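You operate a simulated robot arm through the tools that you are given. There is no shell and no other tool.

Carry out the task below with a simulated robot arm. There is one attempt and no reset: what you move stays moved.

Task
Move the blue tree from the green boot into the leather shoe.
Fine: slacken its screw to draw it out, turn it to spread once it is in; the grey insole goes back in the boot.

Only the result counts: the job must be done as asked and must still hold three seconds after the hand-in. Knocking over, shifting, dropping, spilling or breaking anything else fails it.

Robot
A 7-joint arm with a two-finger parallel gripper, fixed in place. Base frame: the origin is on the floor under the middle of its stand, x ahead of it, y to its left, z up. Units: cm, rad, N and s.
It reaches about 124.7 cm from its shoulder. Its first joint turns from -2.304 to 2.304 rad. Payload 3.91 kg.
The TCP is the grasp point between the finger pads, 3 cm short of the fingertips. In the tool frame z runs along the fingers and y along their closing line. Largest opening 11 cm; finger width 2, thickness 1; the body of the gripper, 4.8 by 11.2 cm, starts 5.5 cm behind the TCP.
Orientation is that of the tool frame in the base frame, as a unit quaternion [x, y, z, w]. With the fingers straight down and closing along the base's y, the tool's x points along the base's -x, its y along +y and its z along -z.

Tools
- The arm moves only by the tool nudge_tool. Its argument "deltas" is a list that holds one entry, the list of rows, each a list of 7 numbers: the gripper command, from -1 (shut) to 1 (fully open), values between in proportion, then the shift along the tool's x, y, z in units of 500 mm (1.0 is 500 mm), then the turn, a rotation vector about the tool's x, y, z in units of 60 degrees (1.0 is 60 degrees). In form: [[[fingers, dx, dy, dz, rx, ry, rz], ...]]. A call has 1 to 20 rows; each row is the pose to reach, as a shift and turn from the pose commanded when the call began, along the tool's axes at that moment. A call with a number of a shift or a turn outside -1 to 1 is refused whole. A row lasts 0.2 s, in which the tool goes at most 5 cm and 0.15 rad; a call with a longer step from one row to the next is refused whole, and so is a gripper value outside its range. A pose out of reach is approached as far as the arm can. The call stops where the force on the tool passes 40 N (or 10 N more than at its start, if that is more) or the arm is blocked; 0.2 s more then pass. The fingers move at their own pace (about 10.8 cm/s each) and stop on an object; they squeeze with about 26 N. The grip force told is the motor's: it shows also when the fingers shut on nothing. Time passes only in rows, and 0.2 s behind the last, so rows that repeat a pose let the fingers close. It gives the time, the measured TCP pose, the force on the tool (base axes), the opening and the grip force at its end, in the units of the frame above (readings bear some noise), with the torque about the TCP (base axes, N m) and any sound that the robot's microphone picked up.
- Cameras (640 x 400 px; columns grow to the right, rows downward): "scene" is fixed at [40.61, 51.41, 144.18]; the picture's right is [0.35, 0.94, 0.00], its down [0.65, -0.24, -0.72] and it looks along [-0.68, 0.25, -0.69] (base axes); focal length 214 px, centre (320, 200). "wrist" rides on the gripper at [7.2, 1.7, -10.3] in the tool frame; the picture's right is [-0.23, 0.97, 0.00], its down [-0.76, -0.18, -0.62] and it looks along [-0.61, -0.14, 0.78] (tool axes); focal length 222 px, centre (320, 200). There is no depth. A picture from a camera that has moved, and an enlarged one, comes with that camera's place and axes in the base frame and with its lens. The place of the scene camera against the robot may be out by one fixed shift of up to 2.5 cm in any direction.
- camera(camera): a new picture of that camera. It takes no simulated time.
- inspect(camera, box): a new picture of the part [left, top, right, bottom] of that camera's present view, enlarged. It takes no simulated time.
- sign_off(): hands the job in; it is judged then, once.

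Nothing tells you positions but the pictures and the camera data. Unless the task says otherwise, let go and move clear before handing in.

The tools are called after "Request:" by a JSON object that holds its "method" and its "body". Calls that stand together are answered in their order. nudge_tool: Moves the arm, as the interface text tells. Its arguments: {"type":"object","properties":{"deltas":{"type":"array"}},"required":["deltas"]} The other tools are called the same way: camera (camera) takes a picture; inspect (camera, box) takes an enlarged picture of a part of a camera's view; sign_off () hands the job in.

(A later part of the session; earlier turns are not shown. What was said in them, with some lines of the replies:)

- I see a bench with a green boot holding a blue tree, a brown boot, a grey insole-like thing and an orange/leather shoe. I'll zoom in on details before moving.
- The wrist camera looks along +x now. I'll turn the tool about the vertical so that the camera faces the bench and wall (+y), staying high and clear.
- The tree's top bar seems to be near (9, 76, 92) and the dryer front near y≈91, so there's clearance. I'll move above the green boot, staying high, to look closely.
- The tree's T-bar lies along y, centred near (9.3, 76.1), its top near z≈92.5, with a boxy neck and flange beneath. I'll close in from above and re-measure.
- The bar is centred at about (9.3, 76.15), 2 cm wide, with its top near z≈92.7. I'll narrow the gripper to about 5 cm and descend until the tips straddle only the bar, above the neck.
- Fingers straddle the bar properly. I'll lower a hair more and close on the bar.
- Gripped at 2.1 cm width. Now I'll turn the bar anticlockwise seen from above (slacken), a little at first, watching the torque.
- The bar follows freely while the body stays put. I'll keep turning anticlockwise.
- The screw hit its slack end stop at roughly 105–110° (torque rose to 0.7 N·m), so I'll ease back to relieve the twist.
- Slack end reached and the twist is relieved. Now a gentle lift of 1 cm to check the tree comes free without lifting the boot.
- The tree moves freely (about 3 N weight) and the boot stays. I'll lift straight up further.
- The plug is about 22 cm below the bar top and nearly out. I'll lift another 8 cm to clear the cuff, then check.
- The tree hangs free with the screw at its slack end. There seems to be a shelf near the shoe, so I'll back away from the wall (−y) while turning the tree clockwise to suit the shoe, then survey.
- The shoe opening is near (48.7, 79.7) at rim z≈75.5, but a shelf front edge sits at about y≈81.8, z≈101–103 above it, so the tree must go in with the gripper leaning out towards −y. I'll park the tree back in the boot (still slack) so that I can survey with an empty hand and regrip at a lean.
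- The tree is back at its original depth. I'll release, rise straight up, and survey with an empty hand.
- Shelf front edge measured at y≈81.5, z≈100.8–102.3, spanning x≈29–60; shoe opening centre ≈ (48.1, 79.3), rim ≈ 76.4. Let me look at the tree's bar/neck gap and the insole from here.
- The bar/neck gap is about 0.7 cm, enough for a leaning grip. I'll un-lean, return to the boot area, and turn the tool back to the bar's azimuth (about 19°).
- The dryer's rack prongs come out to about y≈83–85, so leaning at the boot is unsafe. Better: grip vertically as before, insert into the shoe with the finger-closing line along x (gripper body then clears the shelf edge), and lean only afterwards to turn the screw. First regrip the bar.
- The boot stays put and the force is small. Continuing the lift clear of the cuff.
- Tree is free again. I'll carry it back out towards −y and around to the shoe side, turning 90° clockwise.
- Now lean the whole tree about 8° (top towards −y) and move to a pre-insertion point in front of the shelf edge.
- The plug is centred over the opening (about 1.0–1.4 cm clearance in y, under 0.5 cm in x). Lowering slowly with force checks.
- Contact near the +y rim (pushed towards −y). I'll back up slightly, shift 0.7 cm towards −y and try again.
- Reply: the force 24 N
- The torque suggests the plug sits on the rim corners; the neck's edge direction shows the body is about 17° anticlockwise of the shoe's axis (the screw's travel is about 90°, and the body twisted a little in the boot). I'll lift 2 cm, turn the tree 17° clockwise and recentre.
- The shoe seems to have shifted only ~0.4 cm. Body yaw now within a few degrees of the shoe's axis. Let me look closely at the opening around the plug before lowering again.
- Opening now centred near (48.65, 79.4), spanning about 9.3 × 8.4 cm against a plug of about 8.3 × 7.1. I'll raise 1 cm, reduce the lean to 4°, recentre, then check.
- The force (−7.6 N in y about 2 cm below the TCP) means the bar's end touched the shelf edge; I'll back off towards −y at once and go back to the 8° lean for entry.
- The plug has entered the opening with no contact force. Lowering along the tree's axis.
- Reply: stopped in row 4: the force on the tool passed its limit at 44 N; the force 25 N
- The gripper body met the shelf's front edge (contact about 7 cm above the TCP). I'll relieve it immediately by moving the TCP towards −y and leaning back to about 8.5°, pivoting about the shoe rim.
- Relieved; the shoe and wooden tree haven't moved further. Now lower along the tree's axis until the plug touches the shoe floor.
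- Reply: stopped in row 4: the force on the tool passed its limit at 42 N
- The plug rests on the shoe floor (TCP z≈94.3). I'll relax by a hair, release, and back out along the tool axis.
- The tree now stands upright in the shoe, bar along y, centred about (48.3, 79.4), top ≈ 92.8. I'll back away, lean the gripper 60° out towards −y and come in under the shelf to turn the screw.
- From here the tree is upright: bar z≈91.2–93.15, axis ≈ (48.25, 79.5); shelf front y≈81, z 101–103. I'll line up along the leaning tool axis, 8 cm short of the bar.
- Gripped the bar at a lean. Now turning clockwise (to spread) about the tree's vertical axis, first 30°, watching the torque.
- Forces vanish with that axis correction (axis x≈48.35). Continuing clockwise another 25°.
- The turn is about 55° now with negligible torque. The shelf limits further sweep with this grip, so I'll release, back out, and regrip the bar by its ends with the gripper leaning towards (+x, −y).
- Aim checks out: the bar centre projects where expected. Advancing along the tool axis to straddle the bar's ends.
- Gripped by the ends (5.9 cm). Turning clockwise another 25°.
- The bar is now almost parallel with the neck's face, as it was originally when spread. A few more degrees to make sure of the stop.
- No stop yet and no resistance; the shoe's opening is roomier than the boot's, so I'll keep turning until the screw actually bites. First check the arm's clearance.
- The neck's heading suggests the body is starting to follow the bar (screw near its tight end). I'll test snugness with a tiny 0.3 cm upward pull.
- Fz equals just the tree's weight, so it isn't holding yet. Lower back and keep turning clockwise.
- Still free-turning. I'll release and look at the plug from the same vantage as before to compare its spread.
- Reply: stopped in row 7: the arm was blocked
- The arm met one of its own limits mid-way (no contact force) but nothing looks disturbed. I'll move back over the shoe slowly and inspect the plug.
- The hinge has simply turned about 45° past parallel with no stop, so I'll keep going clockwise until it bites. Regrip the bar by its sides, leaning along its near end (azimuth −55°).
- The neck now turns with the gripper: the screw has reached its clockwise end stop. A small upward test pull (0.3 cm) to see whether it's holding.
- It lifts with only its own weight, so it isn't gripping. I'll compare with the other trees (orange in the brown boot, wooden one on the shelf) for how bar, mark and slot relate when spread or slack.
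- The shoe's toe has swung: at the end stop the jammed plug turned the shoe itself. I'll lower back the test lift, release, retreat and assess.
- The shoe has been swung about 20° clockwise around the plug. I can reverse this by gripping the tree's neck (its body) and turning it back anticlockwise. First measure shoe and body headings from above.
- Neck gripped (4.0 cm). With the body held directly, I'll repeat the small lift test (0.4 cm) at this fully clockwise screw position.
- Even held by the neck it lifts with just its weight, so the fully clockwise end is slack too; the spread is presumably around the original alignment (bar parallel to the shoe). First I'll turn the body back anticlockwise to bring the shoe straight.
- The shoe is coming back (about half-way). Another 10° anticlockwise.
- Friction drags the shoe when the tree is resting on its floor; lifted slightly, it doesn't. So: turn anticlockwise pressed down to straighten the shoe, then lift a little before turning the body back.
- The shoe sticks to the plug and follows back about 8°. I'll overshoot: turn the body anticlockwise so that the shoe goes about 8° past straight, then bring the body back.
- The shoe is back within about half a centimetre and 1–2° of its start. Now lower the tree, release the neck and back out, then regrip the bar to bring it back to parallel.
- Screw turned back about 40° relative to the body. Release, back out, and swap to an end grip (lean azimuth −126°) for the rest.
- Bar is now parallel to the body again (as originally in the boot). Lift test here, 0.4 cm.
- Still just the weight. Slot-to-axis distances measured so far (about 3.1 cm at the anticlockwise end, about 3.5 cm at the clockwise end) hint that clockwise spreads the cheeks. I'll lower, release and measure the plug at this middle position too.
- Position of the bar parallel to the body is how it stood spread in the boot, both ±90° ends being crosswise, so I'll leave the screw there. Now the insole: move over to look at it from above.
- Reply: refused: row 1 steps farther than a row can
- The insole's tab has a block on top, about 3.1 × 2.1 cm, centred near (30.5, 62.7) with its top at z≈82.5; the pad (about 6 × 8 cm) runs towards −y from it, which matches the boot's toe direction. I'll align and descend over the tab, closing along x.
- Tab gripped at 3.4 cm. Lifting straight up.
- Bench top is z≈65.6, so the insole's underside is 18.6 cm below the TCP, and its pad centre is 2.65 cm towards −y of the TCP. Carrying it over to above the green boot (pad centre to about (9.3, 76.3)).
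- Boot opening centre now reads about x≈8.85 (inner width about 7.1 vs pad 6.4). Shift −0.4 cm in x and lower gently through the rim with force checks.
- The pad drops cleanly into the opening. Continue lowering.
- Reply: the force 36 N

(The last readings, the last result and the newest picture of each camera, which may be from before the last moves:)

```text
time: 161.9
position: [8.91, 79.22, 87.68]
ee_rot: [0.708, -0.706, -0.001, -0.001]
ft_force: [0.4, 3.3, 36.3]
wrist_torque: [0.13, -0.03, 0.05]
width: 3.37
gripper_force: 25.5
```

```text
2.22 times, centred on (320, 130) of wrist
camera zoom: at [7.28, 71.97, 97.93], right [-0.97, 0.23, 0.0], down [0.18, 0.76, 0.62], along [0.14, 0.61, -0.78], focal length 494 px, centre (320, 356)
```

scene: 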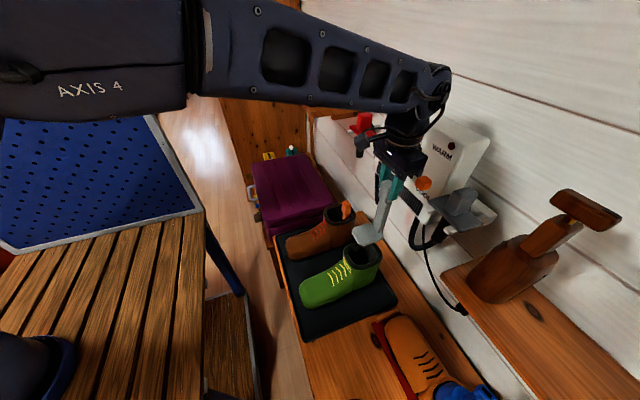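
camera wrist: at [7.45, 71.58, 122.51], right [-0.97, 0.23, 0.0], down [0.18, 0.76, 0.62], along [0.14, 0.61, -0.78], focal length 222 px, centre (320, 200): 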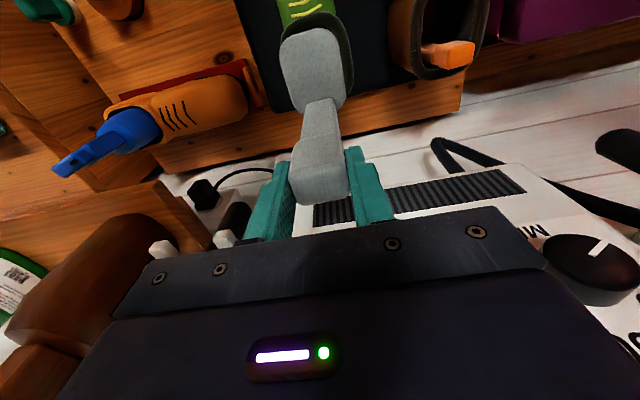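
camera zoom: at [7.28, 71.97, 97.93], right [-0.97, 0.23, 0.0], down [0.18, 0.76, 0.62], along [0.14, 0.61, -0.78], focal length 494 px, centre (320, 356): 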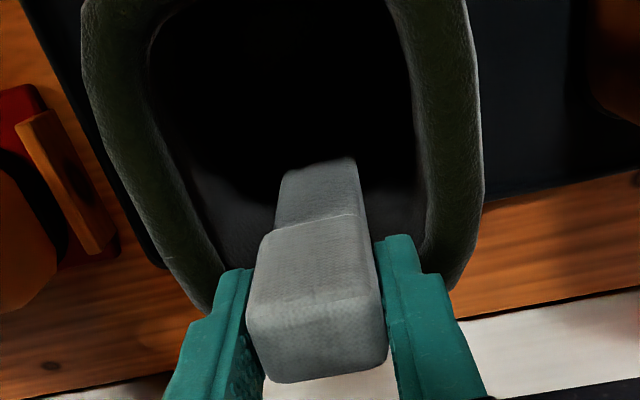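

The insole rests on the boot floor. I'll ease the pressure, open just enough (about 4.2 cm, so the fingers don't push the cuff), and rise straight up.

Request:
{"method": "nudge_tool", "body": {"deltas": [[[-1, 0, 0, -0.004, 0, 0, 0], [-1, 0, 0, -0.005, 0, 0, 0], [-0.35, 0, 0, -0.005, 0, 0, 0], [-0.24, 0, 0, -0.005, 0, 0, 0], [-0.24, 0, 0, -0.005, 0, 0, 0], [-0.24, 0, 0, -0.02, 0, 0, 0], [-0.24, 0, 0, -0.05, 0, 0, 0], [-0.24, 0, 0, -0.1, 0, 0, 0]]]}}

Request:
{"method": "inspect", "body": {"camera": "wrist", "box": [240, 40, 400, 220]}}

Request:
{"method": "inspect", "body": {"camera": "scene", "box": [330, 200, 410, 280]}}

```text
time: 163.7
position: [9.05, 79.21, 92.29]
ee_rot: [0.707, -0.707, 0.001, 0.002]
ft_force: [-0.4, -0.4, 0.6]
wrist_torque: [0.01, 0.0, -0.01]
width: 4.19
gripper_force: 0.1
```

```text
2.22 times, centred on (320, 130) of wrist
camera zoom: at [7.27, 71.99, 102.73], right [-0.97, 0.23, 0.0], down [0.18, 0.76, 0.62], along [0.14, 0.6, -0.78], focal length 494 px, centre (320, 356)
```

zoom: 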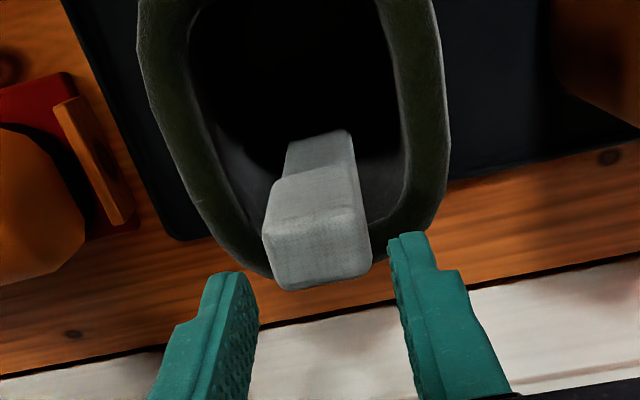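

```text
5.00 times, centred on (370, 240) of scene
camera zoom: at [40.61, 51.41, 144.18], right [0.35, 0.94, 0.0], down [0.65, -0.24, -0.72], along [-0.68, 0.25, -0.69], focal length 1072 px, centre (70, 0)
```

zoom: 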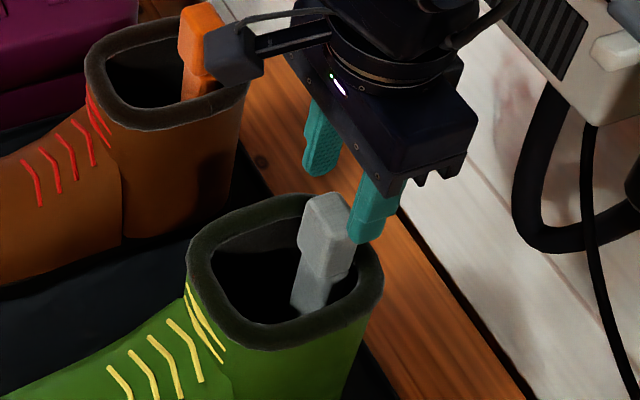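

The grey insole sits in the green boot just like the orange one in the brown boot. Now rise clear and go back for a last check of the tree and shoe.

Request:
{"method": "nudge_tool", "body": {"deltas": [[[-0.24, 0, 0, -0.07, 0, 0, 0], [-0.24, 0, 0, -0.14, 0, 0, 0], [-0.24, 0, 0, -0.22, 0, 0, 0], [-0.24, 0, 0, -0.3, 0, 0, 0], [-0.24, 0, 0, -0.38, 0, 0, 0], [-0.24, 0.08, 0, -0.4, 0, 0, 0], [-0.24, 0.16, 0, -0.4, 0, 0, 0], [-0.24, 0.25, 0, -0.4, 0, 0, 0], [-0.24, 0.34, 0, -0.4, 0, 0, 0]]]}}

Request:
{"method": "camera", "body": {"camera": "scene"}}

Request:
{"method": "inspect", "body": {"camera": "scene", "box": [320, 210, 400, 290]}}

```text
time: 165.7
position: [9.02, 62.06, 112.41]
ee_rot: [0.708, -0.706, 0.001, 0.001]
ft_force: [0.4, -0.1, -0.9]
wrist_torque: [-0.02, 0.0, -0.01]
width: 4.2
gripper_force: 0.1
```

```text
taken
```

scene: 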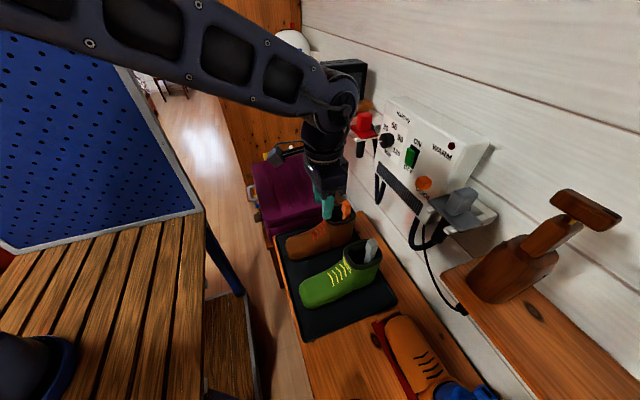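

```text
5.00 times, centred on (360, 250) of scene
camera zoom: at [40.61, 51.41, 144.18], right [0.35, 0.94, 0.0], down [0.65, -0.24, -0.72], along [-0.68, 0.25, -0.69], focal length 1072 px, centre (120, -50)
```

zoom: 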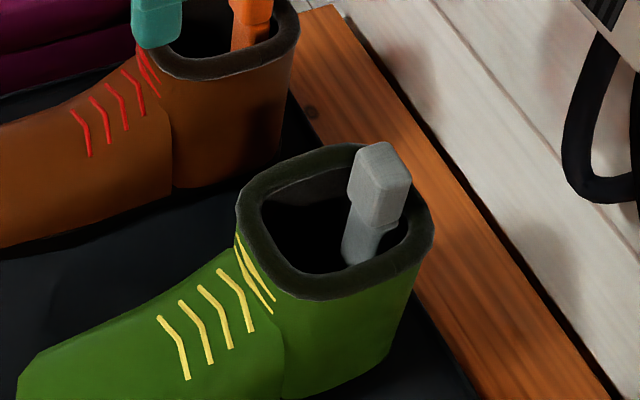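

Request:
{"method": "nudge_tool", "body": {"deltas": [[[-0.24, 0.005, -0.087, 0, 0, 0, 0], [-0.24, 0.01, -0.174, 0, 0, 0, 0], [-0.24, 0.015, -0.26, 0, 0, 0, 0], [-0.24, 0.02, -0.347, 0, 0, 0, 0], [-0.24, 0.025, -0.434, 0, 0, 0, 0], [-0.24, 0.03, -0.52, 0, 0, 0, 0], [-0.24, 0.035, -0.607, 0, 0, 0, 0], [-0.24, 0.04, -0.694, 0, 0, 0, 0], [-0.24, 0.04, -0.78, 0, 0, 0, 0]]]}}

Request:
{"method": "camera", "body": {"camera": "wrist"}}

Request:
{"method": "inspect", "body": {"camera": "wrist", "box": [260, 60, 400, 200]}}

Request:
{"method": "inspect", "body": {"camera": "scene", "box": [360, 280, 520, 400]}}

```text
time: 167.7
position: [47.87, 60.32, 112.55]
ee_rot: [0.707, -0.707, 0.002, 0.001]
ft_force: [0.0, -0.4, 0.1]
wrist_torque: [0.01, -0.09, -0.02]
width: 4.18
gripper_force: 0.0
```

```text
taken
camera wrist: at [46.26, 53.09, 122.93], right [-0.97, 0.23, 0.0], down [0.18, 0.76, 0.62], along [0.14, 0.61, -0.78], focal length 222 px, centre (320, 200)
```

wrist: 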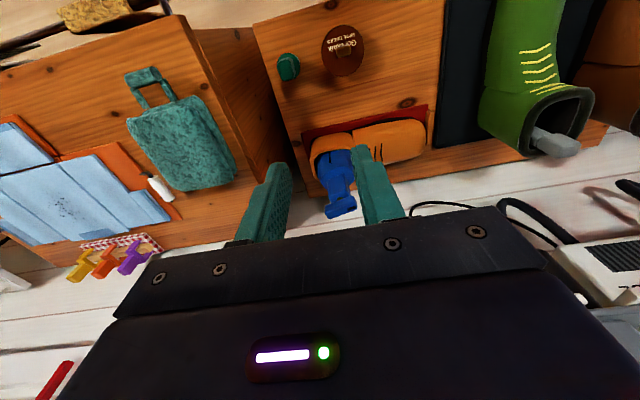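

```text
2.86 times, centred on (330, 130) of wrist
camera zoom: at [46.26, 53.09, 122.93], right [-0.97, 0.23, 0.0], down [0.18, 0.76, 0.62], along [0.14, 0.61, -0.78], focal length 635 px, centre (291, 400)
```

zoom: 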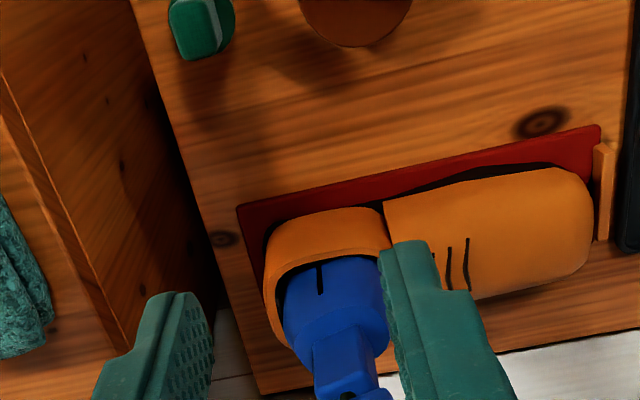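

```text
3.33 times, centred on (440, 340) of scene
camera zoom: at [40.61, 51.41, 144.18], right [0.35, 0.94, 0.0], down [0.65, -0.24, -0.72], along [-0.68, 0.25, -0.69], focal length 715 px, centre (-80, -267)
```

zoom: 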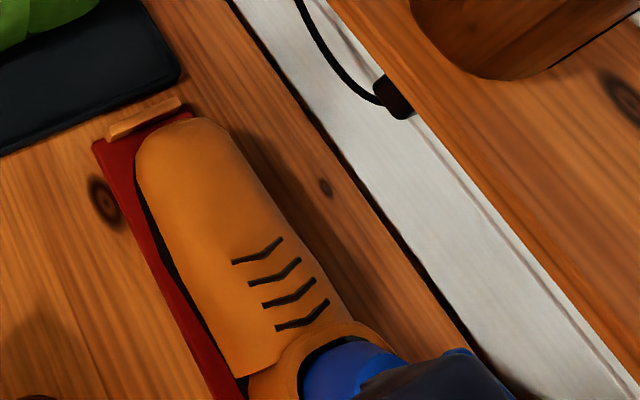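

Request:
{"method": "nudge_tool", "body": {"deltas": [[[1, -0.02, 0, 0, 0, -0.1, 0], [1, -0.04, 0, 0, 0, -0.2, 0], [1, -0.06, 0, 0, 0, -0.3, 0], [1, -0.08, 0, 0, 0, -0.3, 0]]]}}

Request:
{"method": "inspect", "body": {"camera": "wrist", "box": [260, 60, 380, 180]}}

Request:
{"method": "inspect", "body": {"camera": "wrist", "box": [290, 90, 360, 160]}}

```text
time: 168.7
position: [48.08, 64.32, 112.55]
ee_rot: [0.699, -0.697, -0.111, -0.111]
ft_force: [-0.1, -0.3, -0.2]
wrist_torque: [-0.02, 0.02, -0.01]
width: 10.98
gripper_force: 0.0
```

```text
3.33 times, centred on (320, 120) of wrist
camera zoom: at [46.28, 54.23, 120.11], right [-0.97, 0.21, 0.07], down [0.18, 0.53, 0.83], along [0.14, 0.82, -0.56], focal length 740 px, centre (320, 467)
```

zoom: 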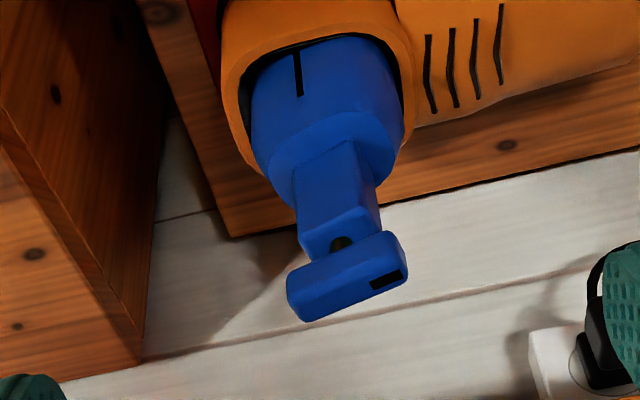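

```text
5.71 times, centred on (325, 125) of wrist
camera zoom: at [46.28, 54.23, 120.11], right [-0.97, 0.21, 0.07], down [0.18, 0.53, 0.83], along [0.14, 0.82, -0.56], focal length 1269 px, centre (291, 629)
```

zoom: 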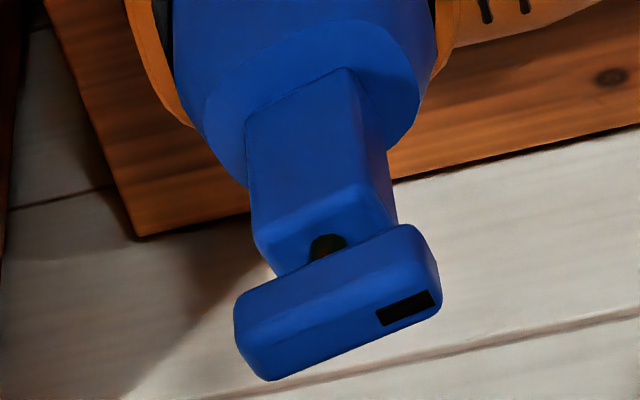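

Bar and neck are parallel to within a few degrees, and the tree stands upright. The body is about 16° off the shoe's axis, so I'll grip the neck once more and straighten it gently.

Request:
{"method": "nudge_tool", "body": {"deltas": [[[0.18, 0.018, -0.006, 0.031, 0, -0.117, 0], [0.18, 0.036, -0.013, 0.062, 0, -0.233, 0], [0.18, 0.054, -0.019, 0.093, 0, -0.35, 0], [0.18, 0.073, -0.025, 0.123, 0, -0.467, 0], [0.18, 0.091, -0.032, 0.154, 0, -0.583, 0], [0.18, 0.1088, -0.038, 0.1852, 0, -0.7, 0]]]}}

```text
time: 170.1
position: [49.84, 62.14, 102.16]
ee_rot: [0.613, -0.611, -0.353, -0.354]
ft_force: [-0.9, -0.3, 0.6]
wrist_torque: [-0.04, -0.03, -0.06]
width: 6.49
gripper_force: 0.0
```

Request:
{"method": "nudge_tool", "body": {"deltas": [[[0.18, 0.02, -0.0077, 0.055, -0.0577, 0, -0.0333], [0.18, 0.039, -0.0153, 0.11, -0.1155, 0, -0.0667], [0.18, 0.0585, -0.023, 0.165, -0.1732, 0, -0.1], [0.18, 0.078, -0.0306, 0.2192, -0.2309, 0, -0.1333], [0.18, 0.078, -0.0306, 0.2192, -0.2309, 0, -0.1333]]]}}

Request:
{"method": "inspect", "body": {"camera": "wrist", "box": [220, 20, 420, 200]}}

```text
time: 171.3
position: [51.48, 69.47, 93.21]
ee_rot: [0.693, -0.521, -0.398, -0.3]
ft_force: [-0.2, 0.5, 0.5]
wrist_torque: [-0.01, 0.02, -0.05]
width: 6.52
gripper_force: 0.0
```

```text
2.22 times, centred on (320, 110) of wrist
camera zoom: at [53.33, 56.92, 92.07], right [-0.97, -0.16, 0.2], down [0.21, -0.1, 0.97], along [-0.14, 0.98, 0.13], focal length 494 px, centre (320, 400)
```

zoom: 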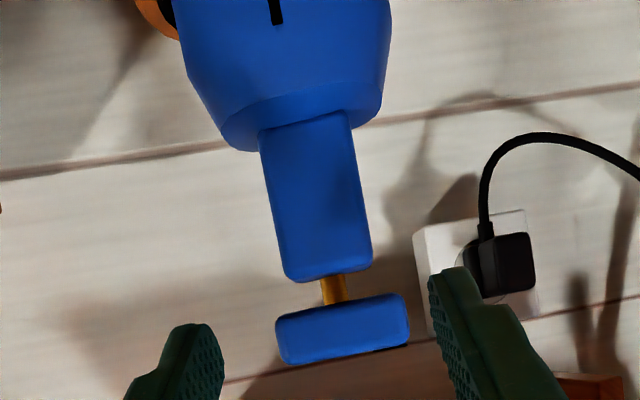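

Request:
{"method": "nudge_tool", "body": {"deltas": [[[0.18, 0, 0, 0.06, 0, 0, 0], [0.18, 0, 0, 0.12, 0, 0, 0], [0.18, 0, 0, 0.17, 0, 0, 0], [0.18, 0, -0.004, 0.2, 0, 0, 0], [-0.3, 0, -0.004, 0.2, 0, 0, 0], [-1, 0, -0.004, 0.2, 0, 0, 0], [-1, 0, -0.004, 0.2, 0, 0, 0]]]}}

Request:
{"method": "inspect", "body": {"camera": "wrist", "box": [220, 0, 420, 200]}}

Request:
{"method": "inspect", "body": {"camera": "scene", "box": [360, 280, 520, 400]}}

```text
time: 172.9
position: [49.27, 77.88, 88.04]
ee_rot: [0.693, -0.521, -0.398, -0.3]
ft_force: [-0.8, 0.1, 0.0]
wrist_torque: [-0.03, 0.18, 0.02]
width: 3.99
gripper_force: 26.3
```

```text
2.00 times, centred on (320, 100) of wrist
camera zoom: at [51.04, 65.29, 87.0], right [-0.97, -0.16, 0.2], down [0.21, -0.1, 0.97], along [-0.14, 0.98, 0.13], focal length 444 px, centre (320, 400)
```

zoom: 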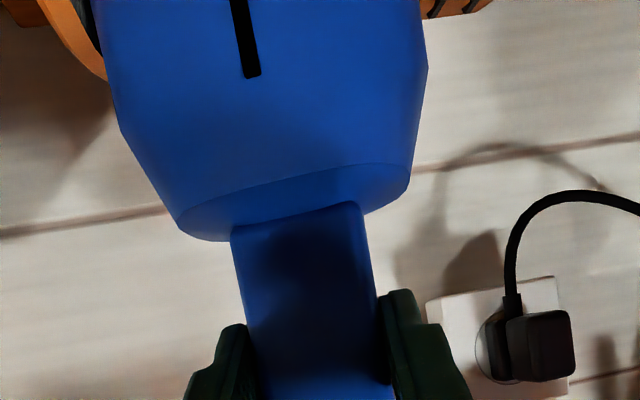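

```text
3.33 times, centred on (440, 340) of scene
camera zoom: at [40.61, 51.41, 144.18], right [0.35, 0.94, 0.0], down [0.65, -0.24, -0.72], along [-0.68, 0.25, -0.69], focal length 715 px, centre (-80, -267)
```

zoom: 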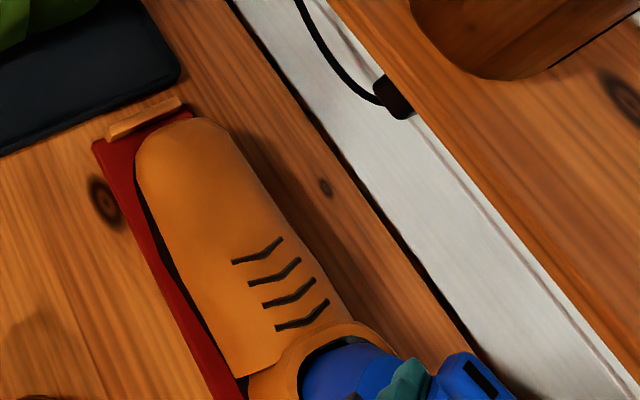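

The plug looks identical here and at the clockwise end (no visible cheek movement), so the screw angle itself is what matters, and it is back at its original spread alignment. Now lift 0.6 cm and turn the body 16° clockwise to line it up with the shoe.

Request:
{"method": "nudge_tool", "body": {"deltas": [[[-1, -0.0052, 0, -0.003, 0, 0, 0], [-1, -0.0104, 0, -0.006, 0, 0, 0], [-1, -0.0106, 0.0043, -0.0057, 0.1155, 0, 0.0667], [-1, -0.011, 0.0086, -0.005, 0.2309, 0, 0.1333], [-1, -0.011, 0.0086, -0.005, 0.2309, 0, 0.1333]]]}}

Request:
{"method": "inspect", "body": {"camera": "scene", "box": [360, 280, 520, 400]}}

```text
time: 174.1
position: [48.85, 77.69, 88.63]
ee_rot: [0.613, -0.613, -0.353, -0.353]
ft_force: [1.0, 0.8, -3.1]
wrist_torque: [-0.06, 0.01, -0.01]
width: 3.97
gripper_force: 25.9
```

```text
3.33 times, centred on (440, 340) of scene
camera zoom: at [40.61, 51.41, 144.18], right [0.35, 0.94, 0.0], down [0.65, -0.24, -0.72], along [-0.68, 0.25, -0.69], focal length 715 px, centre (-80, -267)
```

zoom: 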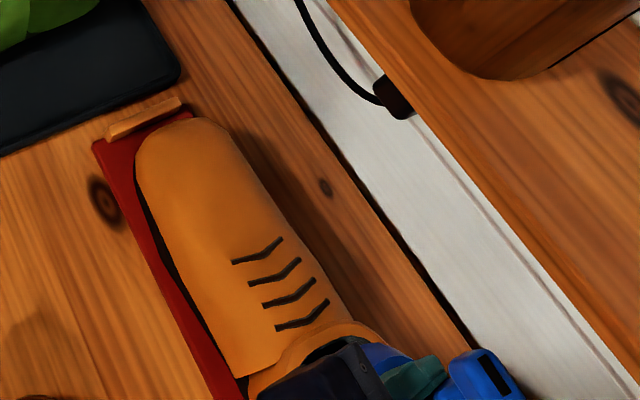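

Aligned without moving the shoe. Lower it back onto the shoe floor.

Request:
{"method": "nudge_tool", "body": {"deltas": [[[-1, 0.004, 0, 0.0023, 0, 0, 0], [-1, 0.008, 0, 0.0046, 0, 0, 0], [-1, 0.0112, 0, 0.0065, 0, 0, 0], [-1, 0.0112, 0, 0.0065, 0, 0, 0]]]}}

Request:
{"method": "nudge_tool", "body": {"deltas": [[[-1, -0.0026, 0, -0.0015, 0, 0, 0], [-1, -0.0052, 0, -0.003, 0, 0, 0], [-1, -0.0052, 0, -0.003, 0, 0, 0]]]}}

```text
time: 175.1
position: [48.86, 77.81, 88.1]
ee_rot: [0.613, -0.612, -0.353, -0.353]
ft_force: [-1.7, -2.3, 1.6]
wrist_torque: [-0.28, 0.01, -0.04]
width: 3.98
gripper_force: 26.0
```

```text
time: 175.9
position: [48.76, 77.79, 88.31]
ee_rot: [0.614, -0.612, -0.353, -0.352]
ft_force: [-0.1, -1.2, -3.1]
wrist_torque: [-0.04, -0.04, -0.02]
width: 3.95
gripper_force: 26.1
```

Seat it again, release the neck, and back out along the tool axis.

Request:
{"method": "nudge_tool", "body": {"deltas": [[[-1, 0.0024, 0, 0.0014, 0, 0, 0], [-1, 0.0046, 0, 0.0027, 0, 0, 0], [-0.5, 0.0046, 0, 0.0027, 0, 0, 0], [0.18, 0.0046, 0, 0.0027, 0, 0, 0], [0.18, 0.0046, 0, 0.0027, 0, 0, 0], [0.18, 0.0046, 0, -0.05, 0, 0, 0], [0.18, 0.0046, 0, -0.12, 0, 0, 0], [0.18, 0.0046, 0, -0.2, 0, 0, 0], [0.18, 0.0046, 0, -0.28, 0, 0, 0]]]}}

Request:
{"method": "camera", "body": {"camera": "wrist"}}

Request:
{"method": "inspect", "body": {"camera": "wrist", "box": [220, 0, 420, 180]}}

Request:
{"method": "inspect", "body": {"camera": "scene", "box": [360, 280, 520, 400]}}

```text
time: 177.9
position: [48.94, 65.52, 95.11]
ee_rot: [0.613, -0.613, -0.352, -0.352]
ft_force: [-1.2, 0.3, -0.9]
wrist_torque: [0.0, -0.02, 0.0]
width: 6.48
gripper_force: 0.0
```

```text
taken
camera wrist: at [47.18, 52.96, 94.05], right [-0.97, 0.11, 0.2], down [0.18, -0.16, 0.97], along [0.14, 0.98, 0.13], focal length 222 px, centre (320, 200)
```

wrist: 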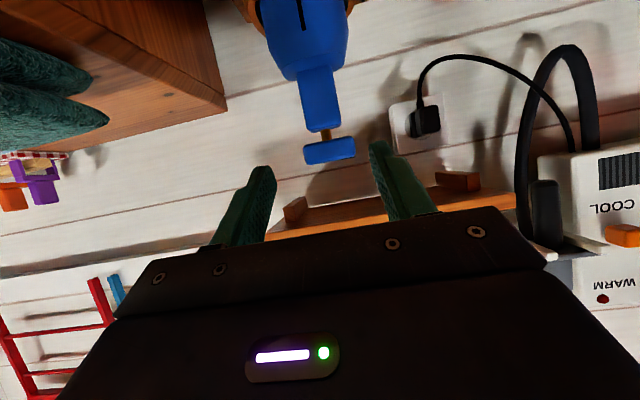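

```text
2.22 times, centred on (320, 90) of wrist
camera zoom: at [47.18, 52.96, 94.05], right [-0.97, 0.11, 0.2], down [0.18, -0.16, 0.97], along [0.14, 0.98, 0.13], focal length 494 px, centre (320, 444)
```

zoom: 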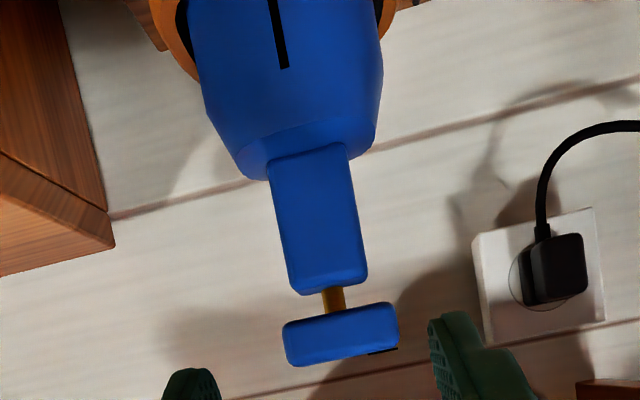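

```text
3.33 times, centred on (440, 340) of scene
camera zoom: at [40.61, 51.41, 144.18], right [0.35, 0.94, 0.0], down [0.65, -0.24, -0.72], along [-0.68, 0.25, -0.69], focal length 715 px, centre (-80, -267)
```

zoom: 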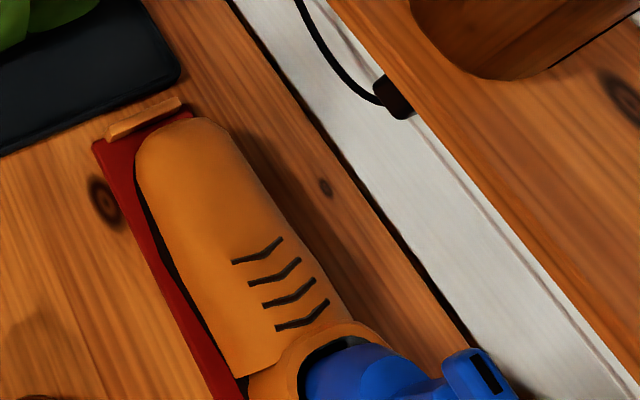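

Tree is in line with the shoe, bar parallel. For certainty about "spread", I'll take the same vantage as right after insertion (screw slack then) and compare the plug directly.

Request:
{"method": "nudge_tool", "body": {"deltas": [[[-0.1, -0.027, 0.001, -0.0135, 0, 0.122, 0], [-0.1, -0.054, 0.001, -0.027, 0, 0.244, 0], [-0.1, -0.08, 0.002, -0.04, 0, 0.366, 0], [-0.1, -0.107, 0.003, -0.054, 0, 0.489, 0], [-0.1, -0.134, 0.003, -0.068, 0, 0.611, 0], [-0.1, -0.161, 0.004, -0.081, 0, 0.733, 0], [-0.1, -0.161, 0.004, -0.081, 0, 0.855, 0]]]}}

```text
time: 179.5
position: [48.68, 66.08, 104.19]
ee_rot: [0.706, -0.705, -0.052, -0.052]
ft_force: [0.3, 0.3, 0.1]
wrist_torque: [0.01, 0.02, -0.02]
width: 4.98
gripper_force: 0.0
```

Request:
{"method": "nudge_tool", "body": {"deltas": [[[-0.1, -0.058, 0, 0.029, 0, 0, -0.011], [-0.1, -0.115, 0, 0.058, 0, 0, -0.022], [-0.1, -0.1727, -0.0008, 0.0875, 0, 0, -0.033], [-0.1, -0.1727, -0.0008, 0.0875, 0, 0, -0.033]]]}}

Request:
{"method": "inspect", "body": {"camera": "wrist", "box": [240, 40, 400, 200]}}

```text
time: 180.5
position: [48.79, 75.37, 101.07]
ee_rot: [0.718, -0.692, -0.051, -0.054]
ft_force: [-0.6, -0.2, 0.3]
wrist_torque: [-0.01, -0.02, 0.01]
width: 4.97
gripper_force: 0.0
```

```text
2.50 times, centred on (320, 120) of wrist
camera zoom: at [47.22, 66.57, 110.19], right [-0.98, 0.19, 0.03], down [0.15, 0.67, 0.73], along [0.12, 0.72, -0.68], focal length 555 px, centre (320, 400)
```

zoom: 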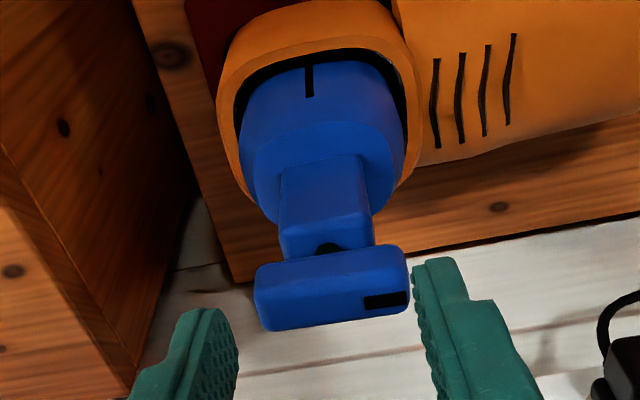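

The plug looks the same relative to the neck in both states, so it's the screw's alignment that counts; it's back parallel as originally. Retreat clear now.

Request:
{"method": "nudge_tool", "body": {"deltas": [[[-0.1, 0.06, 0, -0.03, 0, 0, 0], [-0.1, 0.12, 0, -0.06, 0, 0, 0], [-0.1, 0.18, 0, -0.1, 0, 0, 0], [-0.1, 0.25, 0, -0.15, 0, 0, 0], [-0.1, 0.32, 0, -0.2, 0, 0.05, 0], [-0.1, 0.39, 0.02, -0.25, 0, 0.1, 0], [-0.1, 0.45, 0.08, -0.3, 0, 0.14, 0], [-0.1, 0.5, 0.15, -0.33, 0, 0.14, 0], [-0.1, 0.5, 0.23, -0.33, 0, 0.14, 0], [-0.1, 0.5, 0.32, -0.33, 0, 0.14, 0], [-0.1, 0.5, 0.41, -0.33, 0, 0.14, 0]]]}}

Request:
{"method": "camera", "body": {"camera": "scene"}}

Request:
{"method": "camera", "body": {"camera": "wrist"}}

```text
time: 182.9
position: [28.97, 47.43, 113.53]
ee_rot: [0.719, -0.695, 0.0, -0.003]
ft_force: [0.2, -0.7, 0.1]
wrist_torque: [0.01, 0.02, -0.01]
width: 4.95
gripper_force: 0.0
```

```text
taken
```

scene: 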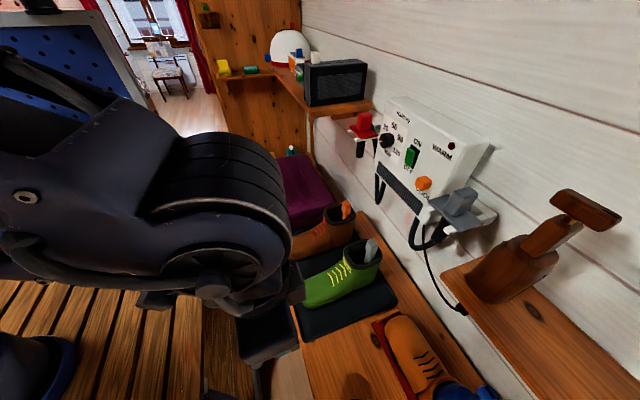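

```text
taken
camera wrist: at [27.52, 40.16, 123.87], right [-0.98, 0.19, 0.0], down [0.15, 0.77, 0.63], along [0.12, 0.61, -0.78], focal length 222 px, centre (320, 200)
```

wrist: 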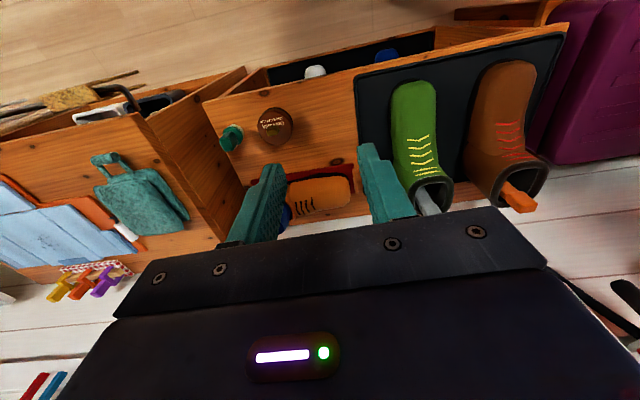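

Everything is in place: the blue tree stands in the leather shoe with its screw turned back in line, the grey insole is in the green boot, and nothing else looks disturbed. The arm is clear, so I'm handing in.

Request:
{"method": "sign_off", "body": {}}

```text
The job is handed in.
```

The blue tree is in the leather shoe, the grey insole is in the green boot, and I've handed the job in. I can't confirm that the tree counts as spread.

- **Screw:** I left the bar in line with the tree's body, as it was when the tree stood spread in the boot. The screw turns about 90° either way from there. I tested a small lift at several angles, including this one, and each time the tree came up with little more than its own weight. It isn't visibly gripping the shoe, so I relied on the angle alone.
- **Leather shoe:** While I was turning the screw, the shoe swung about 20° on its stand. I turned it back, and by my measurements it now sits about half a centimetre and 1–2° from where it started.
- **Green boot:** It has shifted about 0.3 cm. The insole rests on its floor, with its tab at the heel like the orange one in the brown boot.
- **Shelf:** The tree's bar and the gripper touched the shelf edge while I was putting the tree in the shoe. Nothing on the shelf appears to have moved.
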